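You operate a simulated robot arm through the tools that you are given. There is no shell and no other tool. Be economical: measure what you need, move in short steps, check, and stop when the job is done.

Carry out the task below with a simulated two-armed robot. There is one attempt and no reset: what you move stays moved.

Task
Clamp the plaster tray on the shaker and shake the bubbles out at speed 2.
Fine: then dial to 0, clamp open, shaker switch off.

The check looks at the end state, three seconds after you hand in, the way a careful person would. Anything else that was tipped, shoved, dropped, spilled or broken makes it a failure.

Robot
Two 7-joint arms with two-finger grippers on one trunk, on a base that drives. Base frame: it is fixed to the floor where the robot stands at the start and does not move with it; the origin is under the middle of the robot, x ahead of it, y to its left, z up. Units: mm, degrees, N and s.
The left shoulder is at the start at [60, 123, 995], the right one opposite. With the tool pointing down near the work surface each hand reaches from about 340 to 800 mm from the robot's upright axis, wherever it stands, measured 20 degrees to its own side. Places, roughly: blue air key [1100, 1000, 800]; drawer heater switch [1100, 1100, 800]; ejector switch [1100, 500, 800]; gauge switch [400, 1100, 800]; green jog key [400, 900, 800]; pump switch [1100, 900, 800]; shaker dial [400, 800, 800]; shaker switch [400, 900, 800]; sliding clamp [500, 500, 900]; top of the shaker plate [600, 500, 900]; white read key [400, 1200, 800]; yellow key by the pump switch [1100, 700, 800]; yellow key by the yellow frame [1100, 300, 800]. Payload 1.47 kg a hand.
The TCP of each hand is the grasp point between the finger pads, 16 mm short of the fingertips. In the tool frame z runs along the fingers and y along their closing line. The gripper opens to 87 mm. The gripper's body begins 55 mm behind the TCP.
Orientation is that of the tool frame in the base frame, as a unit quaternion [w, x, y, z]. With the fingers straight down and closing along the base's y, the tool's x points along the base's -x, its y along +y and its z along -z.

Tools
- The arms move only by the tool apply_moves. It takes "left_deltas", "right_deltas" or both (then of equal length, played together; a hand with none holds still); each is one flat list of numbers, 7 for each row, row after row: the shift along the tool's x, y, z in mm, then the turn, a rotation vector about the tool's x, y, z in degrees, then the finger opening in mm, from 0 to 87. In form: [tx, ty, tz, ax, ay, az, fingers, tx, ty, tz, ax, ay, az, fingers, ...]. A call has 1 to 8 rows; each row is the pose to reach, as a shift and turn from the pose commanded when the call began, along the tool's axes at that moment. Rows are played at 5 a second. More than 50 mm and 8.6 degrees between two rows, or a gripper value outside its range, and nothing of the call is played. A pose out of reach is approached as far as the arm can. The call stops where the force on the tool passes 80 N (or 10 N more than at its start, if that is more) or the arm is blocked; 0.2 s more then pass. The fingers move at their own pace (about 153 mm/s each) and stop on an object; they squeeze with about 28 N. The grip force told is the motor's: it shows also when the fingers shut on nothing. Time passes only in rows, and 0.2 s behind the last, so rows that repeat a pose let the fingers close. The reply holds the time, the measured pose of the TCP, the force on the tool along the base axes, the opening and the grip force, in the units named above and with some noise, with the torque about the TCP (base axes, N m) and any sound that the robot's microphone picked up, and new pictures: "pictures" is both (left out), scene, wrist or none (wrist: the cameras of the hands that moved).
- Cameras (640 x 400 px; columns grow to the right, rows downward): "scene" is now at [77.8, 33.5, 1547.4]; the picture's right is [0.43, -0.90, 0.00], its down [-0.70, -0.33, -0.63] and it looks along [0.57, 0.27, -0.78] (base axes); focal length 280 px, centre (320, 200). "left" rides on the left gripper at [73, -12, -90] in its tool frame; the picture's right is [0.16, 0.99, 0.00], its down [-0.72, 0.12, -0.68] and it looks along [-0.67, 0.11, 0.73] (tool axes); focal length 247 px, centre (320, 200). "right" rides on the right gripper at [73, 12, -90] in its tool frame; the picture's right is [-0.16, 0.99, 0.00], its down [-0.72, -0.12, -0.68] and it looks along [-0.67, -0.11, 0.73] (tool axes); focal length 247 px, centre (320, 200). There is no depth. A picture from a camera that has moved, and an enlarged one, comes with that camera's place and axes in the base frame and with its lens.
- lift_body(by): slides the trunk up (or, below 0, down) by that many mm; the arms and the scene camera ride with it, the base frame stays. It gives what a move gives, with no picture.
- base_move(legs): drives the robot by 1 to 6 legs, each [ahead, left, turn to the left] in mm, mm and degrees, along the robot's own axes; the way and the turn of a leg run together, so that a leg with both is an arc; at most 1500 mm and 180 degrees a leg. The arms and the cameras ride along, it lands a little off, and it stops where it bumps. It gives what a move gives, and a new picture of the scene camera.
- turn_head(pan, tilt): turns the head with the scene camera to pan (to the left, within 120 degrees either way) and tilt (down, from -29 to 69), counted from straight ahead of the robot. It gives what a move gives, and a new picture of the scene camera.
- close_up(camera, box): a new picture of the part [left, top, right, bottom] of that camera's present view, enlarged. No time passes.
- finish_job(): hands the job in; it is judged then, once.

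Work in short steps. Places have to be worked out from the pictures, the camera data and where the tool is seen: move nearer, look again, correct. Check each grasp and each placing, and mend what went wrong. You have 120 turns and 260 pictures in all, those below and enlarged ones among them. Open the grippers and draw the arms clear of the work before you hand the job in, unless the task says otherwise; then end with one line.

The tools are called after "Emit:" as a command line: name --argument value ..., lists and objects as JSON in quotes. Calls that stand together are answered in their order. apply_moves: Moves the arms, as the interface text tells. Its arguments: {"type":"object","properties":{"left_deltas":{"type":"array","items":{"type":"number"}},"right_deltas":{"type":"array","items":{"type":"number"}},"pictures":{"type":"string","enum":["both","scene","wrist","none"]}},"required":[]} The other tools are called the same way: lift_body (by) slides the trunk up or down; base_move (legs) drives the base; turn_head (pan, tilt) turns the head that bears the scene camera; close_up (camera, box) takes an enlarged picture of a part of a camera's view; finish_job () hands the job in.

At the start:

```text
t: 0.0
left_ee_pos: [351.3, 458.1, 1186.3]
left_orientation: [0.0, 0.0, 1.0, 0.001]
left_wrist_force: [0.5, -0.6, -0.2]
left_torque: [-0.02, 0.01, -0.03]
left_width: 87.3
left_gripper_force: 0.0
right_ee_pos: [387.6, 67.0, 1240.3]
right_orientation: [0.001, -0.001, 1.0, 0.0]
right_wrist_force: [0.0, 0.1, 0.7]
right_torque: [0.02, 0.02, 0.02]
right_width: 86.9
right_gripper_force: 0.0
trunk travel left (down, up): [-150.0, 80.0]
robot x, y, heading: [-0.2, -1.2, -0.1]
head pan, tilt: [25.4, 51.0]
```

scene: 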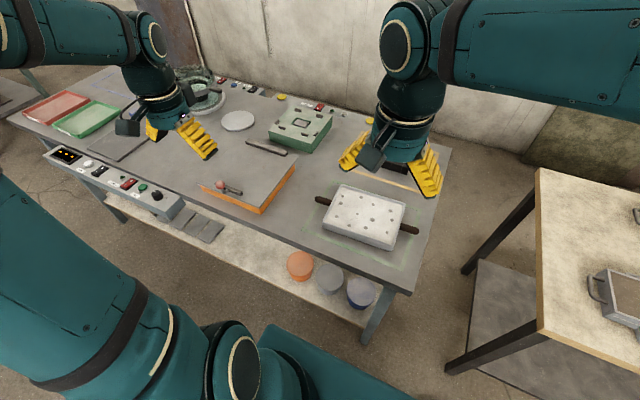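
right: 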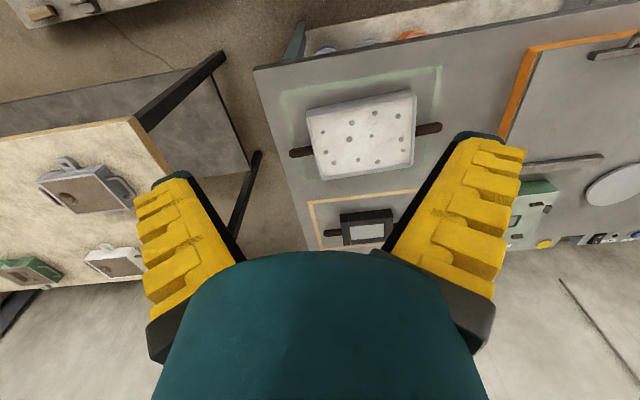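
left: 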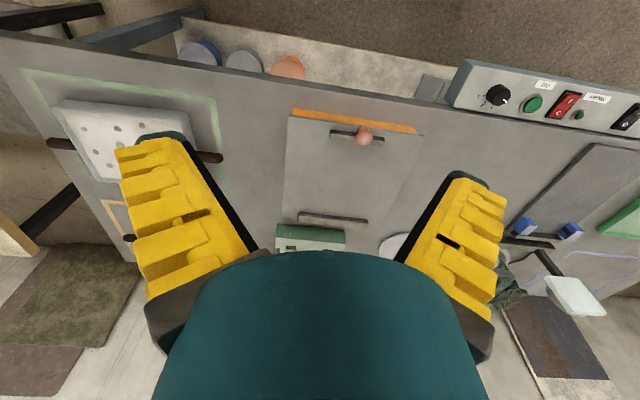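

The white bubbled tray sits in a green frame at the right, and the orange-edged shaker plate with its clamp is in the middle. I'll look closer at both and at the control strip.

Emit:
close_up --camera "scene" --box '[180, 90, 440, 290]'

Emit:
close_up --camera "scene" --box '[30, 130, 230, 255]'

Emit:
close_up --camera "left" --box '[240, 40, 640, 260]'

```text
2.00 times, centred on (310, 190) of scene
camera zoom: at [77.8, 33.5, 1547.4], right [0.43, -0.9, 0.0], down [-0.7, -0.33, -0.63], along [0.57, 0.27, -0.78], focal length 559 px, centre (340, 220)
```

zoom: 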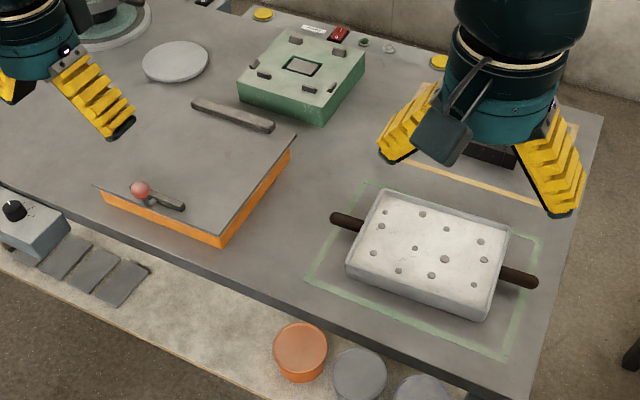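

```text
3.20 times, centred on (130, 192) of scene
camera zoom: at [77.8, 33.5, 1547.4], right [0.43, -0.9, 0.0], down [-0.7, -0.33, -0.63], along [0.57, 0.27, -0.78], focal length 895 px, centre (928, 224)
```

zoom: 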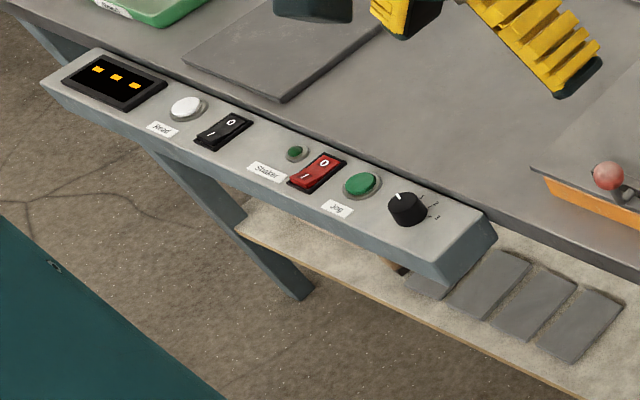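

```text
1.60 times, centred on (440, 150) of left
camera zoom: at [278.9, 447.0, 1275.5], right [-0.16, 0.99, 0.0], down [0.72, 0.12, 0.68], along [0.67, 0.11, -0.73], focal length 395 px, centre (128, 280)
```

zoom: 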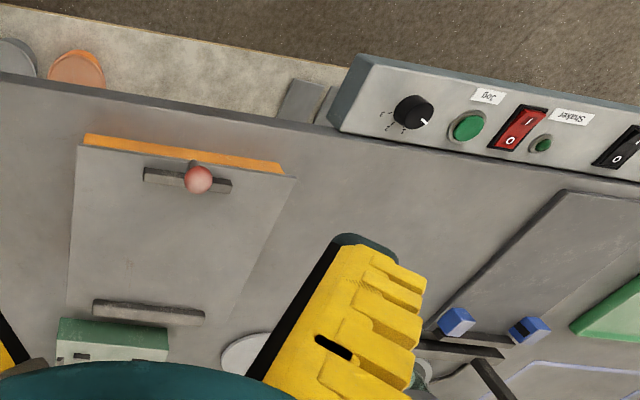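

Triangulating: ball knob ≈ (461, 548, 918), plate top z ≈ 841 spanning x 478–741, y 424–679, with a stop bar at the rear. The tray is centred near (612, 130) with handles along y. I'll bring both hands above the handles and start turning them so the fingers close along x.

Emit:
apply_moves --left_deltas '[-33.9, -21, 23.2, 0, 0, 8, 87, -67.8, -42, 46.5, 0, 0, 16, 87, -101.6, -63, 69.7, 0, 0, 24, 87, -135.5, -84, 93, 0, 0, 32, 87, -169.4, -105, 116.2, 0, 0, 40, 87, -203.2, -126, 139.5, 0, 0, 48, 87, -237.1, -147, 162.7, 0, 0, 56, 87, -271, -168, 186, 0, 0, 64, 87]' --right_deltas '[-29.2, -12.1, 30, 0, 0, -8, 87, -58.5, -24.2, 60, 0, 0, -16, 87, -87.7, -36.4, 90, 0, 0, -24, 87, -117, -48.5, 120, 0, 0, -32, 87, -146.2, -60.6, 150, 0, 0, -40, 87, -175.5, -72.7, 180, 0, 0, -48, 87, -204.7, -84.9, 210, 0, 0, -56, 87, -234, -97, 240, 0, 0, -64, 87]' --pictures "scene"

```text
t: 1.8
left_ee_pos: [626.2, 287.0, 1000.0]
left_orientation: [-0.001, 0.531, 0.848, 0.0]
left_wrist_force: [1.2, 0.2, -0.1]
left_torque: [0.03, 0.04, 0.0]
left_width: 87.2
left_gripper_force: 0.1
right_ee_pos: [622.9, -32.0, 997.5]
right_orientation: [-0.002, -0.529, 0.848, 0.001]
right_wrist_force: [0.6, -0.5, -0.1]
right_torque: [0.03, 0.02, -0.01]
right_width: 87.3
right_gripper_force: 0.1
trunk travel left (down, up): [-150.0, 80.0]
robot x, y, heading: [1.8, -0.8, -0.1]
head pan, tilt: [25.4, 51.0]
camera scene: at [80.5, 32.8, 1547.2], right [0.43, -0.9, 0.0], down [-0.7, -0.33, -0.63], along [0.57, 0.27, -0.78], focal length 280 px, centre (320, 200)
```

scene: 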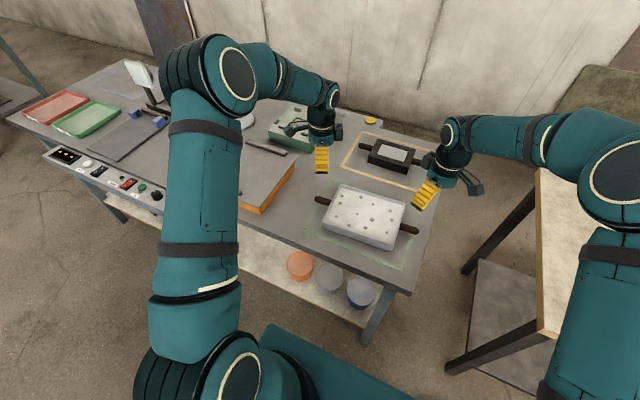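

Rotation works; I finish the remaining 26° in place and look with the wrist cameras.

Emit:
apply_moves --left_deltas '[0, 0, 0, 0, 0, 8, 87, 0, 0, 0, 0, 0, 16, 87, 0, 0, 0, 0, 0, 24, 87, 0, 0, 0, 0, 0, 26, 87]' --right_deltas '[0, 0, 0, 0, 0, -8, 87, 0, 0, 0, 0, 0, -16, 87, 0, 0, 0, 0, 0, -24, 87, 0, 0, 0, 0, 0, -26, 87]'

```text
t: 2.8
left_ee_pos: [624.1, 290.4, 1000.3]
left_orientation: [0.0, 0.708, 0.706, 0.0]
left_wrist_force: [1.1, -0.2, 0.0]
left_torque: [-0.02, 0.01, 0.04]
left_width: 86.9
left_gripper_force: 0.0
right_ee_pos: [621.0, -30.8, 999.7]
right_orientation: [-0.001, 0.708, -0.706, 0.0]
right_wrist_force: [0.6, 0.0, 0.7]
right_torque: [0.01, 0.0, 0.01]
right_width: 87.1
right_gripper_force: 0.0
trunk travel left (down, up): [-150.0, 80.0]
robot x, y, heading: [1.0, 1.7, -0.1]
head pan, tilt: [25.4, 51.0]
camera scene: at [77.6, 33.6, 1547.5], right [0.43, -0.9, 0.0], down [-0.7, -0.33, -0.63], along [0.57, 0.27, -0.78], focal length 280 px, centre (320, 200)
camera right: at [609.0, -102.9, 1088.8], right [-0.99, 0.16, 0.0], down [0.11, 0.72, 0.68], along [0.11, 0.67, -0.73], focal length 247 px, centre (320, 200)
camera left: at [611.4, 363.2, 1089.5], right [0.99, 0.16, 0.0], down [0.11, -0.72, 0.68], along [0.11, -0.67, -0.73], focal length 247 px, centre (320, 200)
```

scene: 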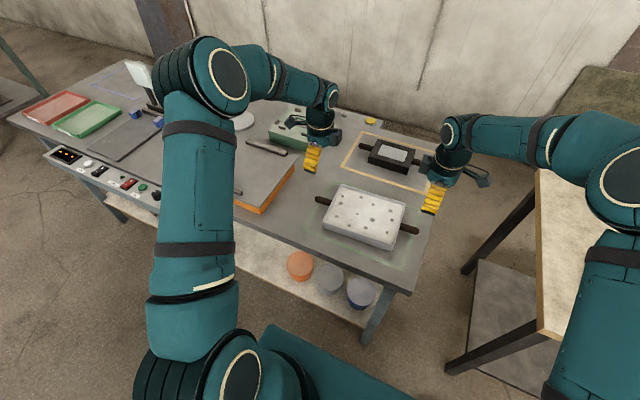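
right: 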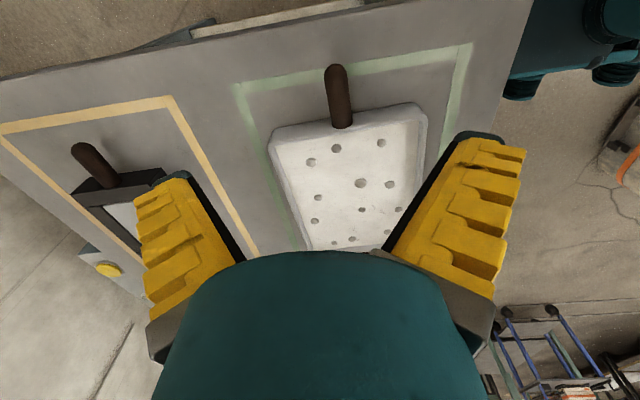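
left: 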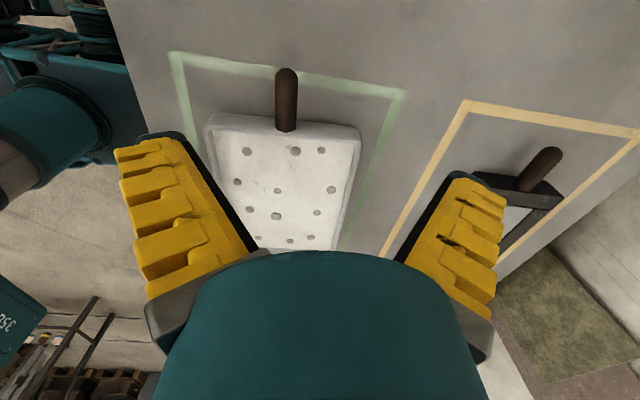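

Wrist views put the handles at about z 843: right one at x≈607 (y −35…21), left one at x≈594 (y 233…291), so the tray is yawed about 3.4°. I go above both at z 900 with a matching yaw.

Emit:
apply_moves --left_deltas '[-9, -10, 33, 0, 0, -1, 87, -18, -20, 66, 0, 0, -2, 87, -27, -29.5, 100, 0, 0, -3.4, 87]' --right_deltas '[-8, 5, 33, 0, 0, -1, 87, -16, 10, 66, 0, 0, -2, 87, -23, 14, 100, 0, 0, -3.4, 87]'

```text
t: 3.6
left_ee_pos: [594.3, 265.5, 900.4]
left_orientation: [0.001, 0.686, 0.728, 0.0]
left_wrist_force: [0.9, -0.3, -0.1]
left_torque: [0.03, 0.01, 0.04]
left_width: 86.9
left_gripper_force: 0.1
right_ee_pos: [610.1, -5.5, 899.4]
right_orientation: [0.0, 0.728, -0.685, 0.0]
right_wrist_force: [-0.3, 0.0, -0.5]
right_torque: [0.03, 0.0, 0.01]
right_width: 86.9
right_gripper_force: 0.1
trunk travel left (down, up): [-150.0, 80.0]
robot x, y, heading: [-0.7, 1.4, 0.1]
head pan, tilt: [25.4, 51.0]
camera scene: at [79.1, 33.7, 1547.3], right [0.43, -0.9, 0.0], down [-0.7, -0.33, -0.63], along [0.57, 0.27, -0.78], focal length 280 px, centre (320, 200)
camera right: at [601.6, -79.2, 987.4], right [-1.0, 0.1, 0.0], down [0.07, 0.73, 0.68], along [0.07, 0.68, -0.73], focal length 247 px, centre (320, 200)
camera left: at [578.5, 336.4, 988.5], right [0.98, 0.22, 0.0], down [0.16, -0.72, 0.68], along [0.15, -0.66, -0.73], focal length 247 px, centre (320, 200)
```

scene: 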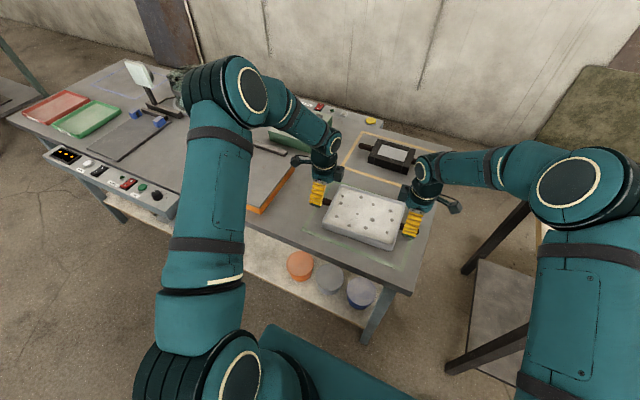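
right: 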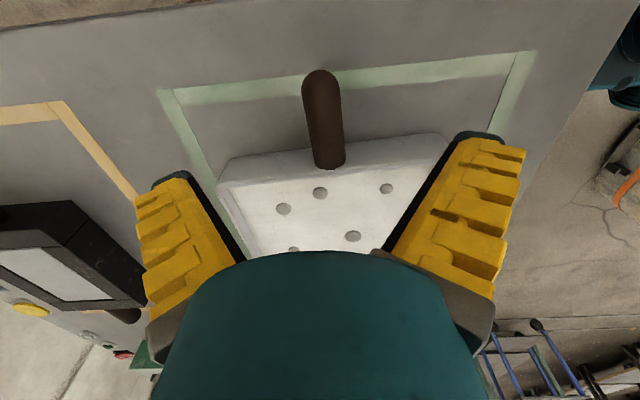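
left: 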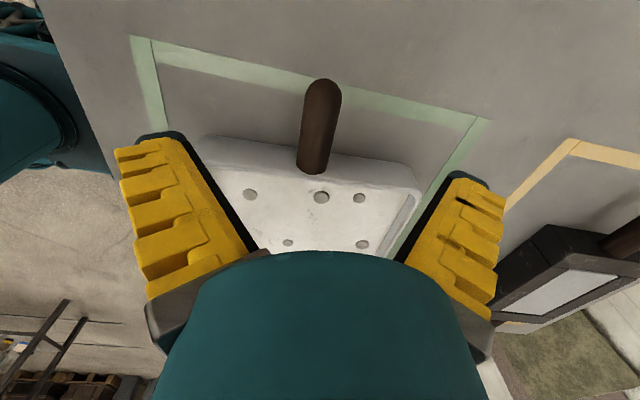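

Hands straddle both handles well. I descend 65 mm (with a 3 mm x fix on the right), still open.

Emit:
apply_moves --left_deltas '[0, 0, 30, 0, 0, 0, 87, -2, 0, 50, 0, 0, 0, 87, -3, 0, 65, 0, 0, 0, 87]' --right_deltas '[0, 2, 30, 0, 0, 0, 87, 1, 3, 50, 0, 0, 0, 87, 2, 3, 65, 0, 0, 0, 87]'

```text
t: 4.4
left_ee_pos: [596.8, 262.3, 835.3]
left_orientation: [-0.001, 0.686, 0.728, 0.0]
left_wrist_force: [-0.5, 0.1, -1.0]
left_torque: [0.01, -0.02, 0.0]
left_width: 86.9
left_gripper_force: 0.1
right_ee_pos: [606.8, -9.2, 834.5]
right_orientation: [0.0, 0.728, -0.686, -0.001]
right_wrist_force: [-0.4, 0.1, -0.2]
right_torque: [0.01, 0.0, 0.0]
right_width: 87.0
right_gripper_force: 0.1
trunk travel left (down, up): [-150.0, 80.0]
robot x, y, heading: [1.7, 1.4, 0.0]
head pan, tilt: [25.4, 51.0]
camera scene: at [78.7, 33.8, 1547.4], right [0.43, -0.9, 0.0], down [-0.7, -0.33, -0.63], along [0.57, 0.27, -0.78], focal length 280 px, centre (320, 200)
camera right: at [597.5, -81.8, 923.9], right [-1.0, 0.1, 0.0], down [0.07, 0.73, 0.68], along [0.07, 0.68, -0.73], focal length 247 px, centre (320, 200)
camera left: at [578.7, 333.3, 924.4], right [0.98, 0.22, 0.0], down [0.16, -0.72, 0.68], along [0.15, -0.66, -0.73], focal length 247 px, centre (320, 200)
```

scene: 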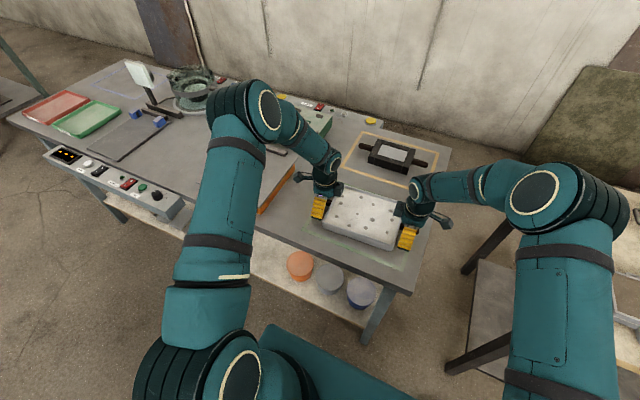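
right: 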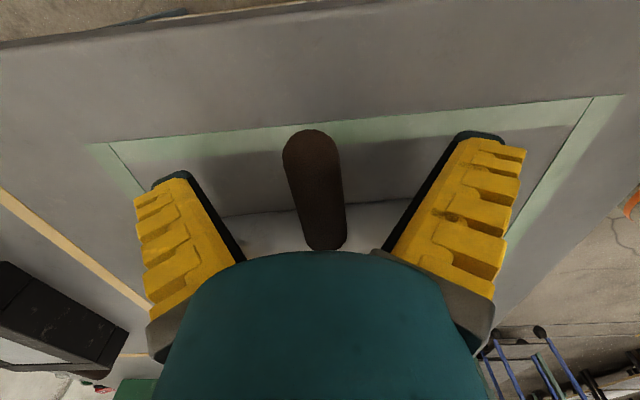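
left: 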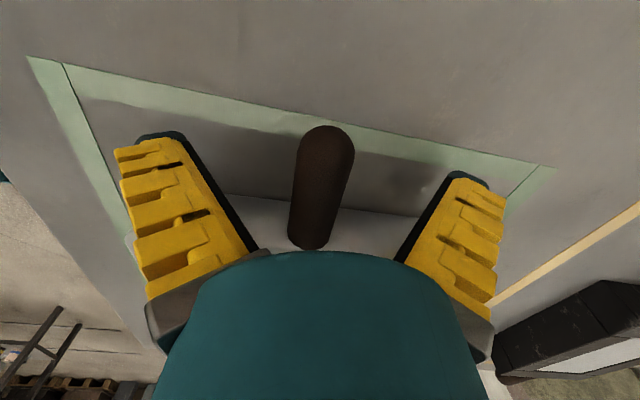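

The apparent handle centre comes out nearer z≈820, so I lower another 13 mm watching for contact.

Emit:
apply_moves --left_deltas '[0, -2, 7, 0, 0, 0, 87, 0, -2, 13, 0, 0, 0, 87]' --right_deltas '[0, 0, 7, 0, 0, 0, 87, 0, 0, 13, 0, 0, 0, 87]' --pictures "wrist"

```text
t: 5.0
left_ee_pos: [592.1, 262.3, 824.7]
left_orientation: [0.0, 0.686, 0.728, 0.0]
left_wrist_force: [0.6, -0.2, 2.3]
left_torque: [-0.03, 0.1, 0.01]
left_width: 86.9
left_gripper_force: 0.0
right_ee_pos: [605.1, -8.4, 823.9]
right_orientation: [0.0, 0.728, -0.686, 0.002]
right_wrist_force: [2.3, 0.1, 4.1]
right_torque: [0.01, 0.28, 0.0]
right_width: 87.4
right_gripper_force: 0.0
trunk travel left (down, up): [-150.0, 80.0]
robot x, y, heading: [3.4, 3.7, -0.1]
head pan, tilt: [25.4, 51.0]
camera right: at [596.7, -81.6, 912.1], right [-1.0, 0.1, 0.0], down [0.07, 0.73, 0.68], along [0.07, 0.68, -0.73], focal length 247 px, centre (320, 200)
camera left: at [575.2, 332.6, 912.4], right [0.98, 0.22, 0.0], down [0.16, -0.72, 0.68], along [0.15, -0.66, -0.73], focal length 247 px, centre (320, 200)
```

right: 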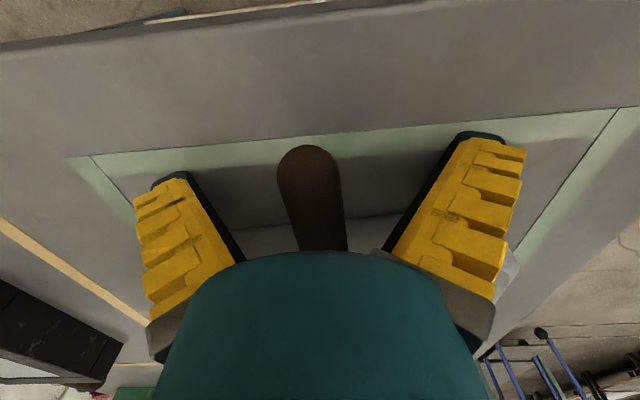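
left: 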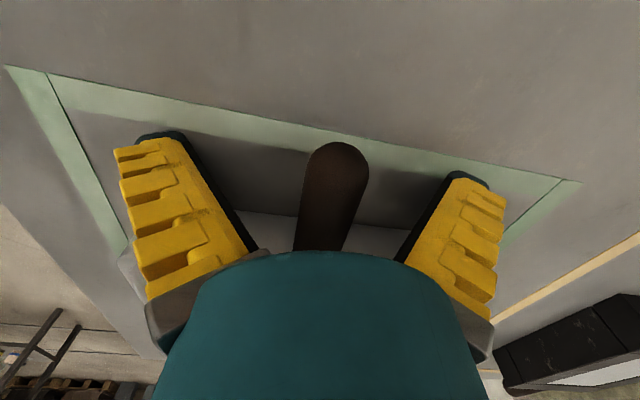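

Light contact force (2–4 N) suggests fingertips just reached the table, at z≈808. I raise 2 mm and close both grippers.

Emit:
apply_moves --left_deltas '[0, 0, -2, 0, 0, 0, 50, 0, 0, -2, 0, 0, 0, 10, 0, 0, -2, 0, 0, 0, 0, 0, 0, -2, 0, 0, 0, 0]' --right_deltas '[0, 0, -2, 0, 0, 0, 50, 0, 0, -2, 0, 0, 0, 10, 0, 0, -2, 0, 0, 0, 0, 0, 0, -2, 0, 0, 0, 0]'

```text
t: 6.0
left_ee_pos: [590.3, 261.8, 829.3]
left_orientation: [0.002, 0.686, 0.728, 0.002]
left_wrist_force: [-0.8, 1.0, 31.4]
left_torque: [-0.08, 0.83, -0.02]
left_width: 66.7
left_gripper_force: 30.2
right_ee_pos: [603.1, -8.7, 827.4]
right_orientation: [-0.003, 0.728, -0.686, 0.002]
right_wrist_force: [-2.2, 2.5, 27.7]
right_torque: [-0.05, 0.72, 0.06]
right_width: 69.9
right_gripper_force: 29.8
trunk travel left (down, up): [-150.0, 80.0]
robot x, y, heading: [-2.6, 0.1, 0.0]
head pan, tilt: [25.4, 51.0]
camera scene: at [72.5, 32.6, 1548.1], right [0.43, -0.9, 0.0], down [-0.7, -0.33, -0.63], along [0.57, 0.27, -0.77], focal length 280 px, centre (320, 200)
camera right: at [594.5, -81.9, 916.5], right [-1.0, 0.1, -0.01], down [0.07, 0.73, 0.68], along [0.07, 0.68, -0.73], focal length 247 px, centre (320, 200)
camera left: at [573.3, 332.6, 918.2], right [0.98, 0.22, 0.01], down [0.15, -0.72, 0.68], along [0.15, -0.66, -0.73], focal length 247 px, centre (320, 200)
```

scene: 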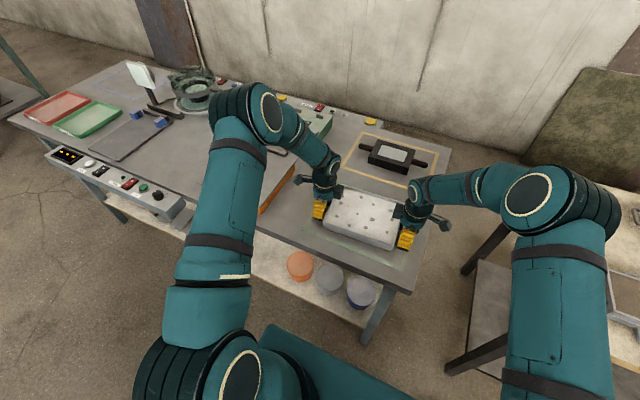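
right: 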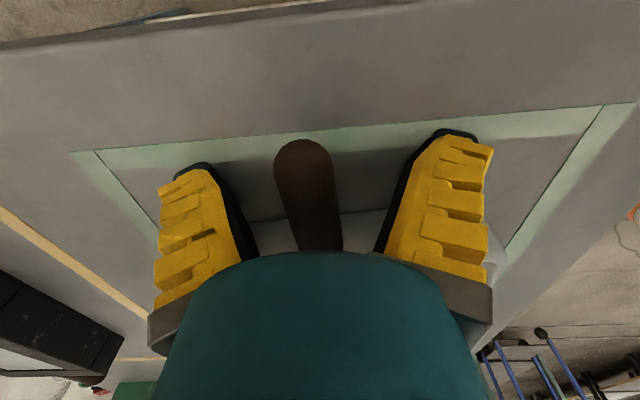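
left: 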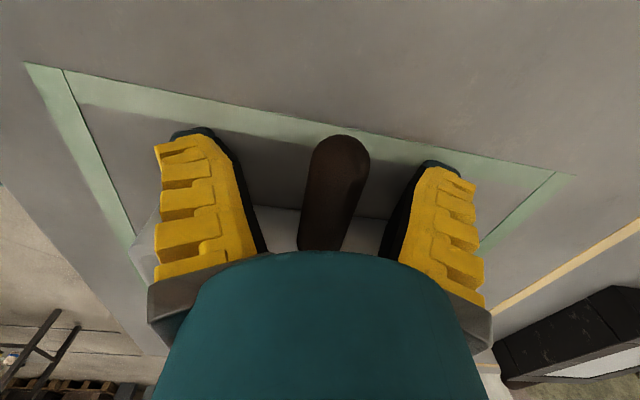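

The fingertips jammed on the table (30 N up, width stuck at ~68): they swing lower as they close. I reopen a bit, rise about 9 mm and close again.

Emit:
apply_moves --left_deltas '[0, 0, 0, 0, 0, 0, 75, 0, 0, -9, 0, 0, 0, 75, 0, 0, -9, 0, 0, 0, 45, 0, 0, -9, 0, 0, 0, 20, 0, 0, -9, 0, 0, 0, 0, 0, 0, -9, 0, 0, 0, 0]' --right_deltas '[0, 0, 0, 0, 0, 0, 75, 0, 0, -9, 0, 0, 0, 75, 0, 0, -9, 0, 0, 0, 45, 0, 0, -9, 0, 0, 0, 20, 0, 0, -9, 0, 0, 0, 0, 0, 0, -9, 0, 0, 0, 0]' --pictures "wrist"

```text
t: 7.4
left_ee_pos: [591.0, 261.5, 834.3]
left_orientation: [0.001, 0.686, 0.727, 0.001]
left_wrist_force: [-2.6, 1.3, 4.1]
left_torque: [0.04, 0.09, -0.18]
left_width: 10.6
left_gripper_force: 28.3
right_ee_pos: [602.1, -10.2, 834.9]
right_orientation: [0.001, 0.728, -0.686, 0.0]
right_wrist_force: [-15.1, -4.1, 13.4]
right_torque: [0.08, 0.05, -0.05]
right_width: 5.8
right_gripper_force: 28.2
trunk travel left (down, up): [-150.0, 80.0]
robot x, y, heading: [1.1, 0.2, -0.0]
head pan, tilt: [25.4, 51.0]
camera right: at [593.7, -83.1, 922.8], right [-1.0, 0.1, 0.0], down [0.07, 0.73, 0.68], along [0.07, 0.68, -0.73], focal length 247 px, centre (320, 200)
camera left: at [573.7, 332.7, 923.5], right [0.98, 0.22, 0.0], down [0.16, -0.72, 0.68], along [0.15, -0.66, -0.73], focal length 247 px, centre (320, 200)
```

right: 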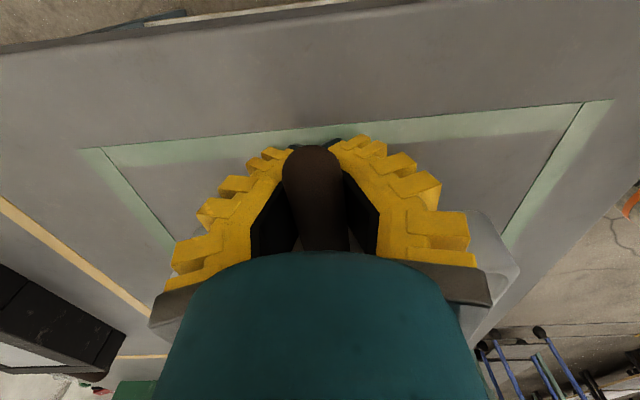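
left: 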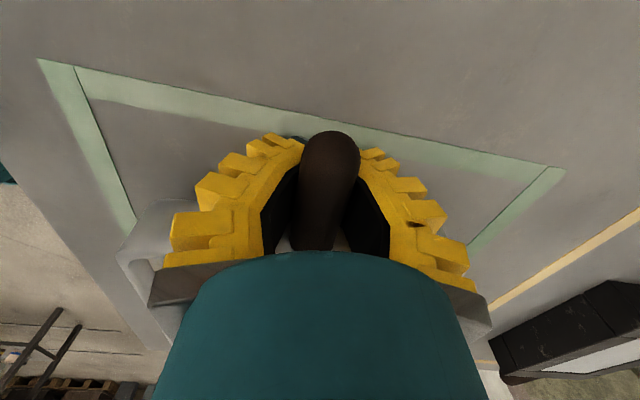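

The fingers close underneath the handles (width 6–10 < 24 mm), so the handles are really nearer z≈845. I reopen, rise 11 mm, re-centre slightly, and close again.

Emit:
apply_moves --left_deltas '[0, 0, 0, 0, 0, 0, 70, 0, 0, 0, 0, 0, 0, 70, 0, 3, -11, 0, 0, 0, 70, 0, 3, -11, 0, 0, 0, 35, 0, 3, -11, 0, 0, 0, 10, 0, 3, -11, 0, 0, 0, 0]' --right_deltas '[0, 0, 0, 0, 0, 0, 70, 0, 0, 0, 0, 0, 0, 70, 0, -3, -11, 0, 0, 0, 70, 0, -3, -11, 0, 0, 0, 35, 0, -3, -11, 0, 0, 0, 10, 0, -3, -11, 0, 0, 0, 0]' --pictures "wrist"

```text
t: 8.8
left_ee_pos: [594.8, 260.8, 845.3]
left_orientation: [0.0, 0.685, 0.728, -0.001]
left_wrist_force: [-2.7, -0.4, 1.0]
left_torque: [0.13, -0.03, -0.11]
left_width: 17.0
left_gripper_force: 27.8
right_ee_pos: [607.9, -8.8, 844.8]
right_orientation: [0.0, 0.728, -0.686, 0.0]
right_wrist_force: [0.1, 1.0, -0.5]
right_torque: [-0.01, 0.0, -0.08]
right_width: 16.6
right_gripper_force: 28.1
trunk travel left (down, up): [-150.0, 80.0]
robot x, y, heading: [0.1, 2.6, 0.1]
head pan, tilt: [25.4, 51.0]
camera right: at [599.3, -81.1, 933.2], right [-1.0, 0.1, 0.0], down [0.07, 0.73, 0.68], along [0.07, 0.68, -0.73], focal length 247 px, centre (320, 200)
camera left: at [578.1, 332.3, 933.8], right [0.98, 0.22, 0.0], down [0.16, -0.72, 0.68], along [0.15, -0.66, -0.73], focal length 247 px, centre (320, 200)
```

right: 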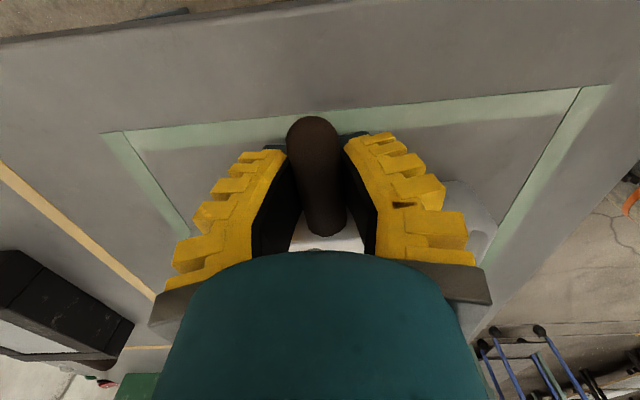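
left: 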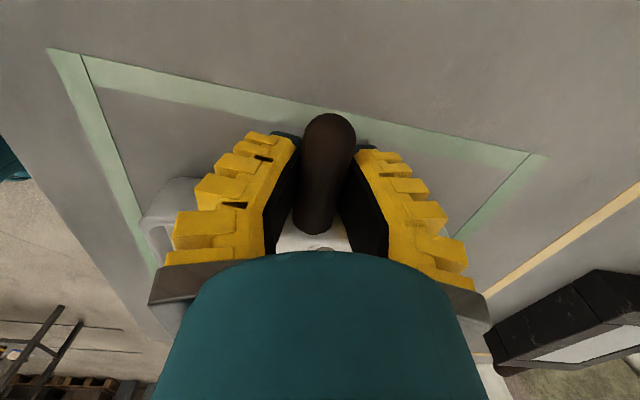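

Both grips are now symmetric at 17 mm with low wrist forces: a real grasp. I lift together by 90 mm, checking load.

Emit:
apply_moves --left_deltas '[0, 0, -5, 0, 0, 0, 0, 0, 0, -15, 0, 0, 0, 0, 0, 0, -30, 0, 0, 0, 0]' --right_deltas '[0, 0, -5, 0, 0, 0, 0, 0, 0, -15, 0, 0, 0, 0, 0, 0, -30, 0, 0, 0, 0]'

```text
t: 9.6
left_ee_pos: [593.6, 259.3, 875.5]
left_orientation: [0.0, 0.686, 0.728, 0.0]
left_wrist_force: [0.0, 0.1, -0.6]
left_torque: [0.01, -0.02, 0.02]
left_width: 41.2
left_gripper_force: 9.6
right_ee_pos: [607.0, -7.9, 875.8]
right_orientation: [-0.001, 0.728, -0.686, 0.001]
right_wrist_force: [-0.3, -0.8, 0.1]
right_torque: [0.05, -0.02, -0.04]
right_width: 41.1
right_gripper_force: 9.8
trunk travel left (down, up): [-150.0, 80.0]
robot x, y, heading: [-1.9, -0.7, -0.1]
head pan, tilt: [25.4, 51.0]
camera scene: at [77.3, 33.4, 1547.6], right [0.43, -0.9, 0.0], down [-0.7, -0.33, -0.63], along [0.57, 0.27, -0.78], focal length 280 px, centre (320, 200)
camera right: at [598.9, -81.8, 964.3], right [-1.0, 0.1, 0.0], down [0.07, 0.73, 0.68], along [0.07, 0.68, -0.73], focal length 247 px, centre (320, 200)
camera left: at [577.3, 331.8, 964.4], right [0.98, 0.22, 0.0], down [0.16, -0.72, 0.68], along [0.15, -0.66, -0.73], focal length 247 px, centre (320, 200)
```

scene: 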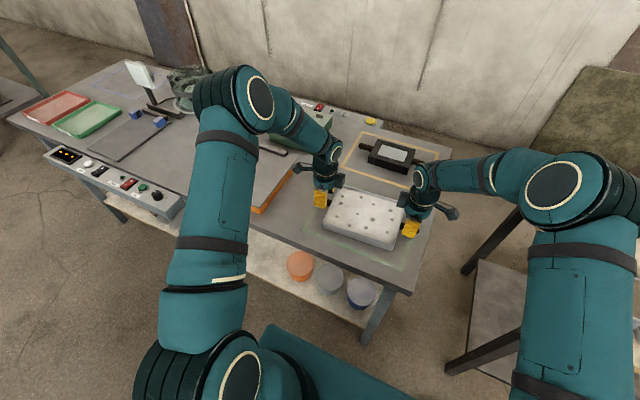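
right: 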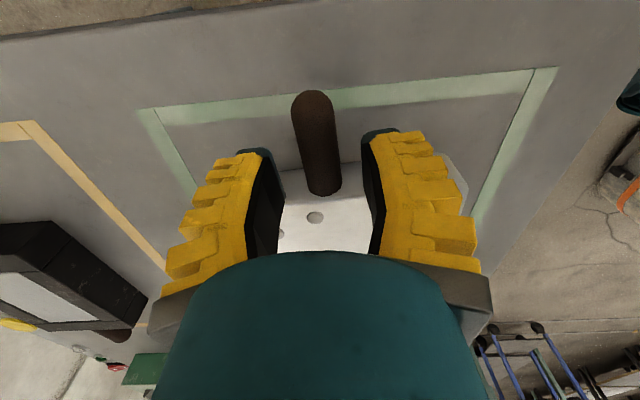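
left: 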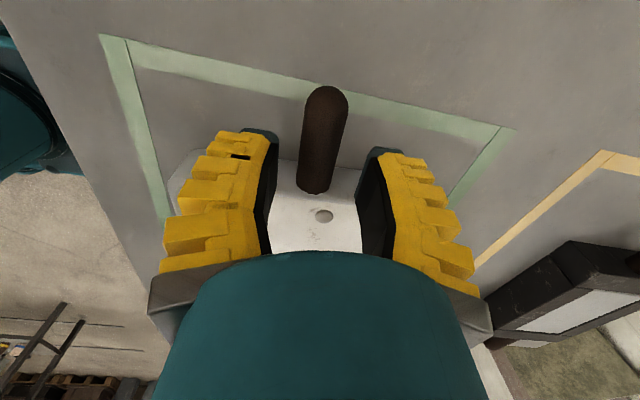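

The grip slipped upward off the handles, and the tray stayed in place. The lower position (z≈835), where the fingertips hook beneath the handles, was the better one, so I go back there centred and close fully.

Emit:
apply_moves --left_deltas '[0, 0, 0, 0, 0, 0, 75, 0, 0, 0, 0, 0, 0, 75, 0, 0, 20, 0, 0, 0, 75, 0, 1, 39, 0, 0, 0, 75, 0, 1, 39, 0, 0, 0, 40, 0, 1, 39, 0, 0, 0, 0, 0, 1, 39, 0, 0, 0, 0, 0, 1, 39, 0, 0, 0, 0]' --right_deltas '[0, 0, 0, 0, 0, 0, 75, 0, 0, 0, 0, 0, 0, 75, 0, 0, 20, 0, 0, 0, 75, 0, 0, 39, 0, 0, 0, 75, 0, 0, 39, 0, 0, 0, 40, 0, 0, 39, 0, 0, 0, 0, 0, 0, 39, 0, 0, 0, 0, 0, 0, 39, 0, 0, 0, 0]' --pictures "wrist"

```text
t: 11.4
left_ee_pos: [596.0, 261.4, 834.4]
left_orientation: [-0.001, 0.686, 0.728, -0.001]
left_wrist_force: [-1.4, 0.6, -6.2]
left_torque: [0.02, -0.03, -0.19]
left_width: 6.2
left_gripper_force: 27.9
right_ee_pos: [609.2, -9.5, 834.7]
right_orientation: [0.0, 0.728, -0.686, 0.0]
right_wrist_force: [1.8, -0.5, -6.3]
right_torque: [-0.01, 0.03, -0.2]
right_width: 6.3
right_gripper_force: 27.9
trunk travel left (down, up): [-150.0, 80.0]
robot x, y, heading: [2.4, 0.1, 0.1]
head pan, tilt: [25.4, 51.0]
camera right: at [600.7, -82.1, 924.0], right [-1.0, 0.1, 0.0], down [0.07, 0.73, 0.68], along [0.07, 0.68, -0.73], focal length 247 px, centre (320, 200)
camera left: at [580.2, 333.3, 924.1], right [0.98, 0.22, 0.0], down [0.16, -0.72, 0.68], along [0.15, -0.66, -0.73], focal length 247 px, centre (320, 200)
```

right: 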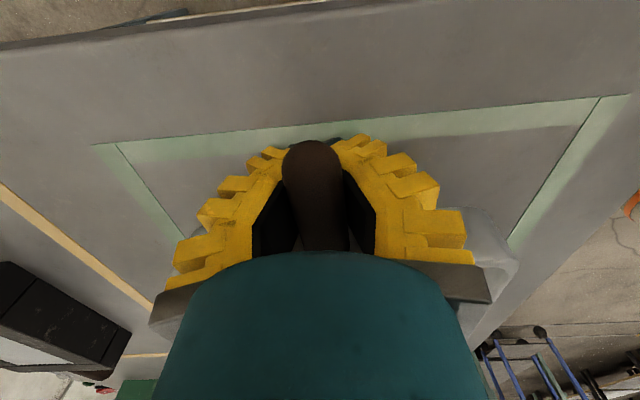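
left: 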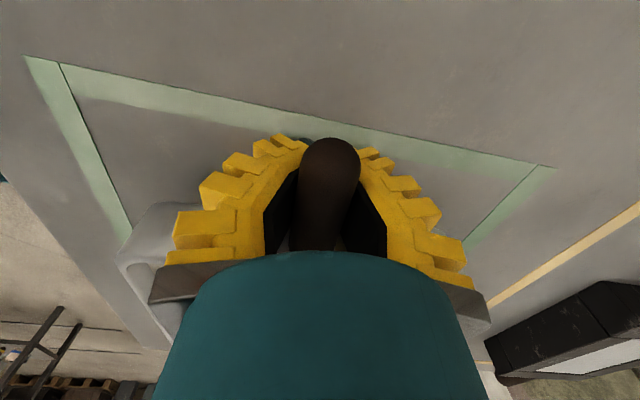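

Both hands now hook under the handles (6 mm width, −6 N pull). I lift slowly and watch the load.

Emit:
apply_moves --left_deltas '[0, 0, -4, 0, 0, 0, 0, 0, 0, -8, 0, 0, 0, 0, 0, 0, -12, 0, 0, 0, 0, 0, 0, -16, 0, 0, 0, 0, 0, 0, -20, 0, 0, 0, 0]' --right_deltas '[0, 0, -4, 0, 0, 0, 0, 0, 0, -8, 0, 0, 0, 0, 0, 0, -12, 0, 0, 0, 0, 0, 0, -16, 0, 0, 0, 0, 0, 0, -20, 0, 0, 0, 0]'

```text
t: 12.6
left_ee_pos: [596.1, 262.0, 855.7]
left_orientation: [0.0, 0.686, 0.728, 0.0]
left_wrist_force: [-1.2, 7.6, -6.4]
left_torque: [-0.09, 0.02, -0.1]
left_width: 6.0
left_gripper_force: 28.1
right_ee_pos: [609.4, -9.8, 855.9]
right_orientation: [0.001, 0.728, -0.686, 0.001]
right_wrist_force: [1.0, -7.1, -5.4]
right_torque: [0.06, -0.01, -0.09]
right_width: 6.0
right_gripper_force: 28.4
trunk travel left (down, up): [-150.0, 80.0]
robot x, y, heading: [1.8, 0.0, 0.1]
head pan, tilt: [25.4, 51.0]
camera scene: at [78.7, 33.7, 1547.4], right [0.43, -0.9, 0.0], down [-0.7, -0.33, -0.63], along [0.57, 0.27, -0.78], focal length 280 px, centre (320, 200)
camera right: at [600.7, -82.1, 944.1], right [-1.0, 0.1, 0.0], down [0.07, 0.73, 0.68], along [0.07, 0.68, -0.73], focal length 247 px, centre (320, 200)
camera left: at [579.6, 332.7, 944.3], right [0.98, 0.22, 0.0], down [0.16, -0.72, 0.68], along [0.15, -0.66, -0.73], focal length 247 px, centre (320, 200)
```

scene: 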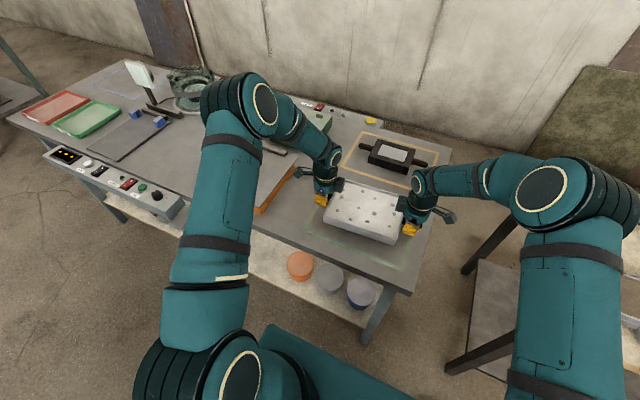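
right: 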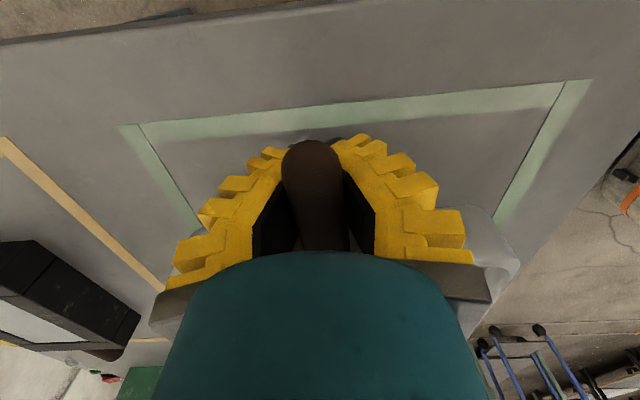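
left: 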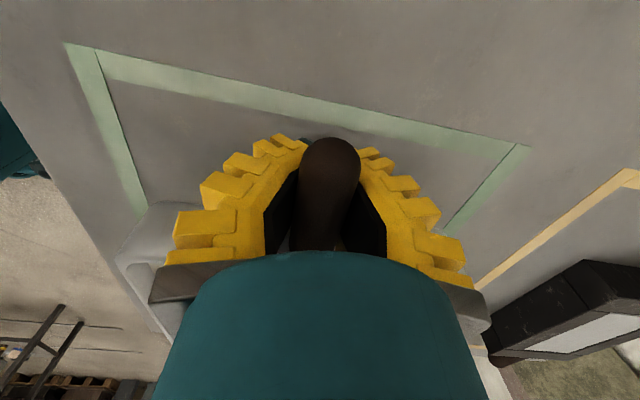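

The tray is up (about 12 N total, level). I raise it another 100 mm and take out the 3.4° yaw about its centre.

Emit:
apply_moves --left_deltas '[0, 0, -20, 0, 0, 0, 0, 0, 0, -45, 0, 0, 0, 0, 0, 0, -70, 0, 0, 0, 0, 0, 0, -90, 0, 0, 0, 0, 0, 0, -100, 0, 0, 0, 0, 0, 3.3, -100, 0, 0, 1.7, 0, -0.2, 6.7, -100, 0, 0, 3.4, 0, -0.2, 6.7, -100, 0, 0, 3.4, 0]' --right_deltas '[0, 0, -20, 0, 0, 0, 0, 0, 0, -45, 0, 0, 0, 0, 0, 0, -70, 0, 0, 0, 0, 0, 0, -90, 0, 0, 0, 0, 0, 0, -100, 0, 0, 0, 0, 0, 3.3, -100, 0, 0, 1.7, 0, -0.2, 6.7, -100, 0, 0, 3.4, 0, -0.2, 6.7, -100, 0, 0, 3.4, 0]' --pictures "scene"

```text
t: 14.4
left_ee_pos: [602.2, 262.2, 954.6]
left_orientation: [0.0, 0.707, 0.707, -0.001]
left_wrist_force: [-0.6, -3.7, -5.4]
left_torque: [-0.01, 0.05, 0.05]
left_width: 6.0
left_gripper_force: 28.4
right_ee_pos: [601.5, -9.3, 955.5]
right_orientation: [0.0, -0.707, 0.707, 0.0]
right_wrist_force: [-0.5, 4.3, -5.7]
right_torque: [-0.13, -0.02, 0.0]
right_width: 6.4
right_gripper_force: 28.1
trunk travel left (down, up): [-150.0, 80.0]
robot x, y, heading: [2.1, 3.2, -0.0]
head pan, tilt: [25.4, 51.0]
camera scene: at [78.9, 33.8, 1547.3], right [0.43, -0.9, 0.0], down [-0.7, -0.33, -0.63], along [0.57, 0.27, -0.78], focal length 280 px, centre (320, 200)
```

scene: 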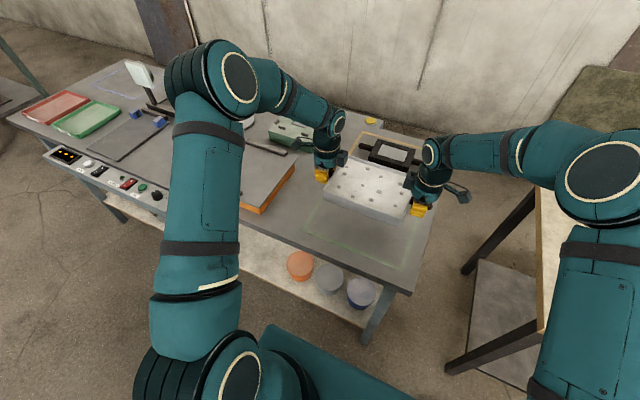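

Tray level and squared. I drive the base 425 mm to the left to bring it over the shaker plate.

Emit:
base_move --legs '[[0, 220, 0], [0, 205, 0]]'

```text
t: 19.0
left_ee_pos: [605.5, 687.5, 954.7]
left_orientation: [0.0, 0.709, 0.705, 0.0]
left_wrist_force: [0.8, -3.9, -5.3]
left_torque: [0.01, 0.0, -0.01]
left_width: 6.1
left_gripper_force: 28.2
right_ee_pos: [602.7, 415.5, 954.0]
right_orientation: [0.001, -0.705, 0.709, 0.0]
right_wrist_force: [-0.4, 4.5, -5.7]
right_torque: [-0.09, 0.01, -0.02]
right_width: 6.1
right_gripper_force: 27.7
trunk travel left (down, up): [-150.0, 80.0]
robot x, y, heading: [-0.4, 427.0, -0.3]
head pan, tilt: [25.4, 51.0]
camera scene: at [80.0, 460.9, 1547.3], right [0.42, -0.91, 0.0], down [-0.7, -0.33, -0.63], along [0.57, 0.27, -0.78], focal length 280 px, centre (320, 200)
```

scene: 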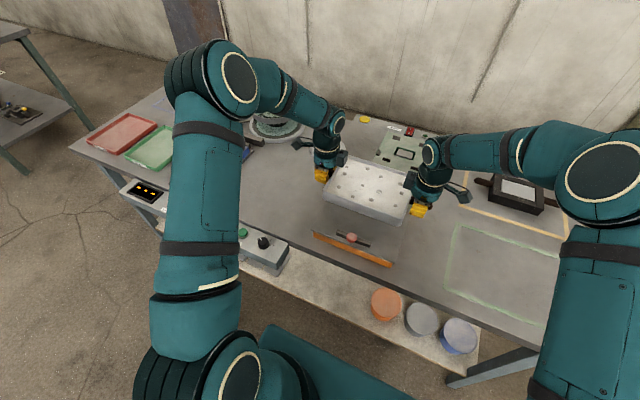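

Over the plate. I zoom in on the clamp and plate, and check the wrist views for the rear stop bar.

Emit:
close_up --camera "scene" --box '[290, 130, 450, 280]'

Emit:
close_up --camera "left" --box '[0, 0, 640, 400]'

Emit:
close_up --camera "right" --box '[0, 0, 640, 400]'

```text
2.67 times, centred on (370, 205) of scene
camera zoom: at [80.0, 460.9, 1547.3], right [0.42, -0.91, 0.0], down [-0.7, -0.33, -0.63], along [0.57, 0.27, -0.78], focal length 746 px, centre (187, 187)
```

zoom: 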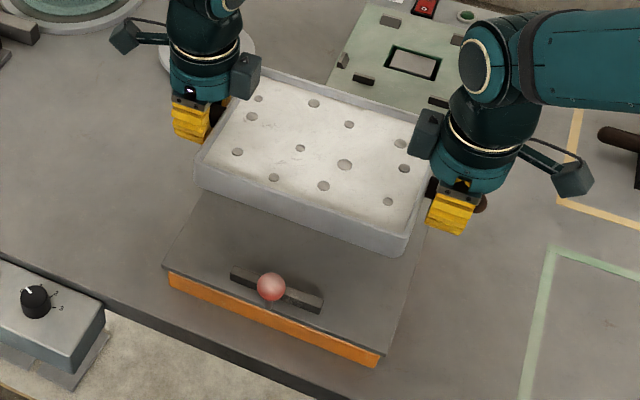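

```text
1.00 times, centred on (320, 200) of left (not enlarged: the box is as wide or as high as the picture)
camera zoom: at [593.4, 758.8, 1043.4], right [0.99, 0.15, 0.0], down [0.11, -0.72, 0.68], along [0.1, -0.67, -0.73], focal length 247 px, centre (320, 200)
```

zoom: 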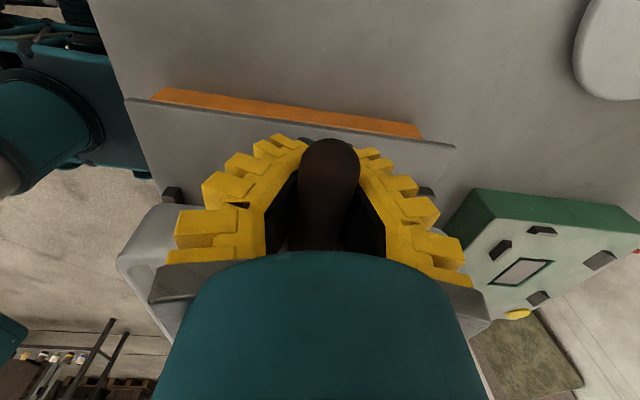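

```text
1.00 times, centred on (320, 200) of right (not enlarged: the box is as wide or as high as the picture)
camera zoom: at [589.5, 342.6, 1043.8], right [-0.99, 0.16, 0.0], down [0.12, 0.72, 0.68], along [0.11, 0.67, -0.73], focal length 247 px, centre (320, 200)
```

zoom: 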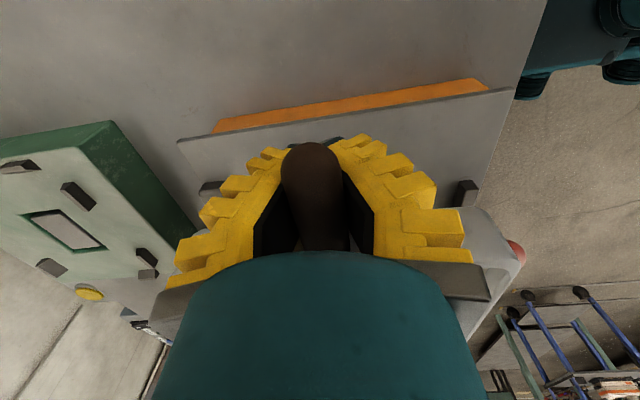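

Combining scene and wrist views: plate top z≈866, x 467–719, y 427–673; clamp bar at x≈486, rear stop at x≈707, both centred at y≈549. The tray fits between them where it is, so I lower 45 mm and look at it again.

Emit:
apply_moves --left_deltas '[0, 0, 15, 0, 0, 0, 0, 0, 0, 30, 0, 0, 0, 0, 0, 0, 40, 0, 0, 0, 0]' --right_deltas '[0, 0, 15, 0, 0, 0, 0, 0, 0, 30, 0, 0, 0, 0, 0, 0, 40, 0, 0, 0, 0]'

Emit:
close_up --camera "scene" --box '[290, 130, 450, 280]'

```text
t: 19.8
left_ee_pos: [605.2, 684.4, 912.6]
left_orientation: [0.0, 0.709, 0.706, -0.001]
left_wrist_force: [0.4, 0.0, -4.3]
left_torque: [-0.1, 0.02, -0.01]
left_width: 6.0
left_gripper_force: 28.0
right_ee_pos: [603.4, 414.8, 913.9]
right_orientation: [-0.001, -0.705, 0.709, 0.0]
right_wrist_force: [0.0, -1.1, -5.3]
right_torque: [-0.05, -0.01, 0.04]
right_width: 6.1
right_gripper_force: 27.8
trunk travel left (down, up): [-150.0, 80.0]
robot x, y, heading: [1.2, 430.5, -0.2]
head pan, tilt: [25.4, 51.0]
camera scene: at [80.5, 460.5, 1547.3], right [0.42, -0.91, 0.0], down [-0.7, -0.33, -0.63], along [0.57, 0.27, -0.78], focal length 280 px, centre (320, 200)
camera right: at [590.2, 341.9, 1002.8], right [-0.99, 0.16, 0.0], down [0.12, 0.72, 0.68], along [0.11, 0.67, -0.73], focal length 247 px, centre (320, 200)
camera left: at [593.0, 758.1, 1002.8], right [0.99, 0.15, 0.0], down [0.11, -0.72, 0.68], along [0.1, -0.67, -0.73], focal length 247 px, centre (320, 200)
```

scene: 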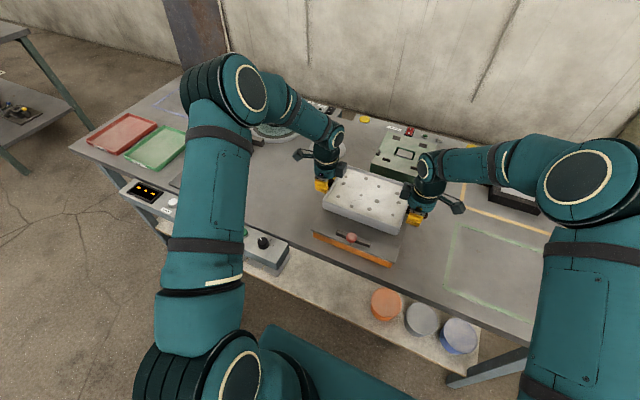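
right: 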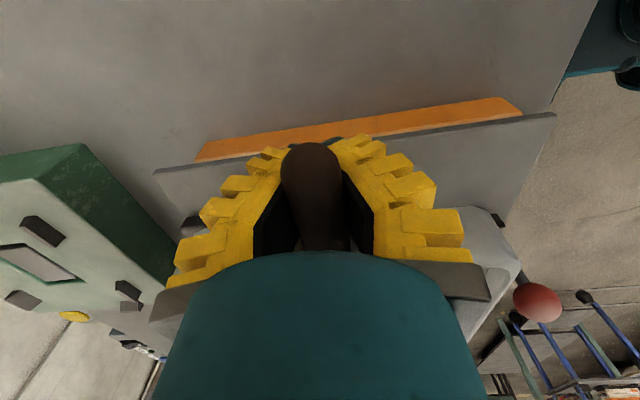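
left: 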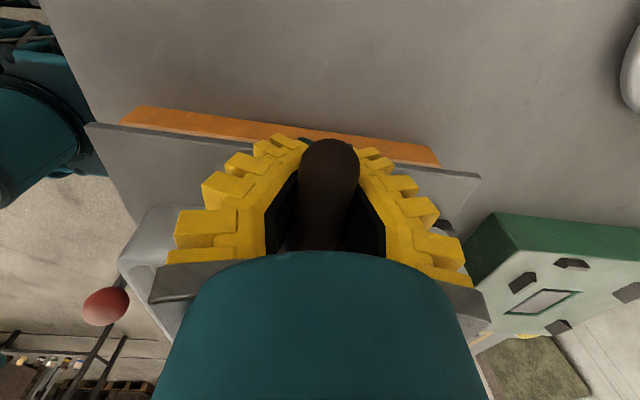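

```text
2.67 times, centred on (370, 205) of scene
camera zoom: at [80.5, 460.5, 1547.3], right [0.42, -0.91, 0.0], down [-0.7, -0.33, -0.63], along [0.57, 0.27, -0.78], focal length 746 px, centre (187, 187)
```

zoom: 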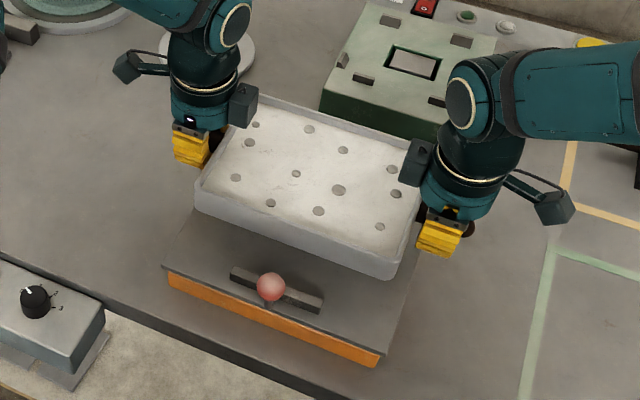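

Still hanging free. I lower 12 mm in small steps and watch the load.

Emit:
apply_moves --left_deltas '[0, 0, 4, 0, 0, 0, 0, 0, 0, 8, 0, 0, 0, 0, 0, 0, 12, 0, 0, 0, 0]' --right_deltas '[0, 0, 4, 0, 0, 0, 0, 0, 0, 8, 0, 0, 0, 0, 0, 0, 12, 0, 0, 0, 0]' --pictures "none"

Emit:
close_up --camera "scene" --box '[290, 130, 450, 280]'

```text
t: 20.6
left_ee_pos: [604.9, 687.1, 901.7]
left_orientation: [-0.001, 0.709, 0.706, -0.001]
left_wrist_force: [-0.1, 1.0, -6.4]
left_torque: [-0.02, 0.0, -0.04]
left_width: 6.0
left_gripper_force: 28.6
right_ee_pos: [602.3, 414.3, 902.4]
right_orientation: [0.0, -0.706, 0.708, 0.0]
right_wrist_force: [0.6, -0.5, -6.1]
right_torque: [0.0, 0.04, -0.04]
right_width: 5.9
right_gripper_force: 28.1
trunk travel left (down, up): [-150.0, 80.0]
robot x, y, heading: [0.5, 426.7, -0.6]
head pan, tilt: [25.4, 51.0]
```

```text
2.67 times, centred on (370, 205) of scene
camera zoom: at [80.3, 460.5, 1547.3], right [0.42, -0.91, 0.0], down [-0.7, -0.33, -0.63], along [0.57, 0.27, -0.78], focal length 746 px, centre (187, 187)
```

zoom: 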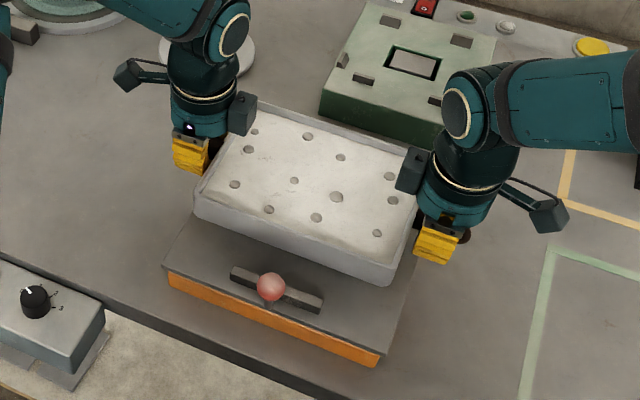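

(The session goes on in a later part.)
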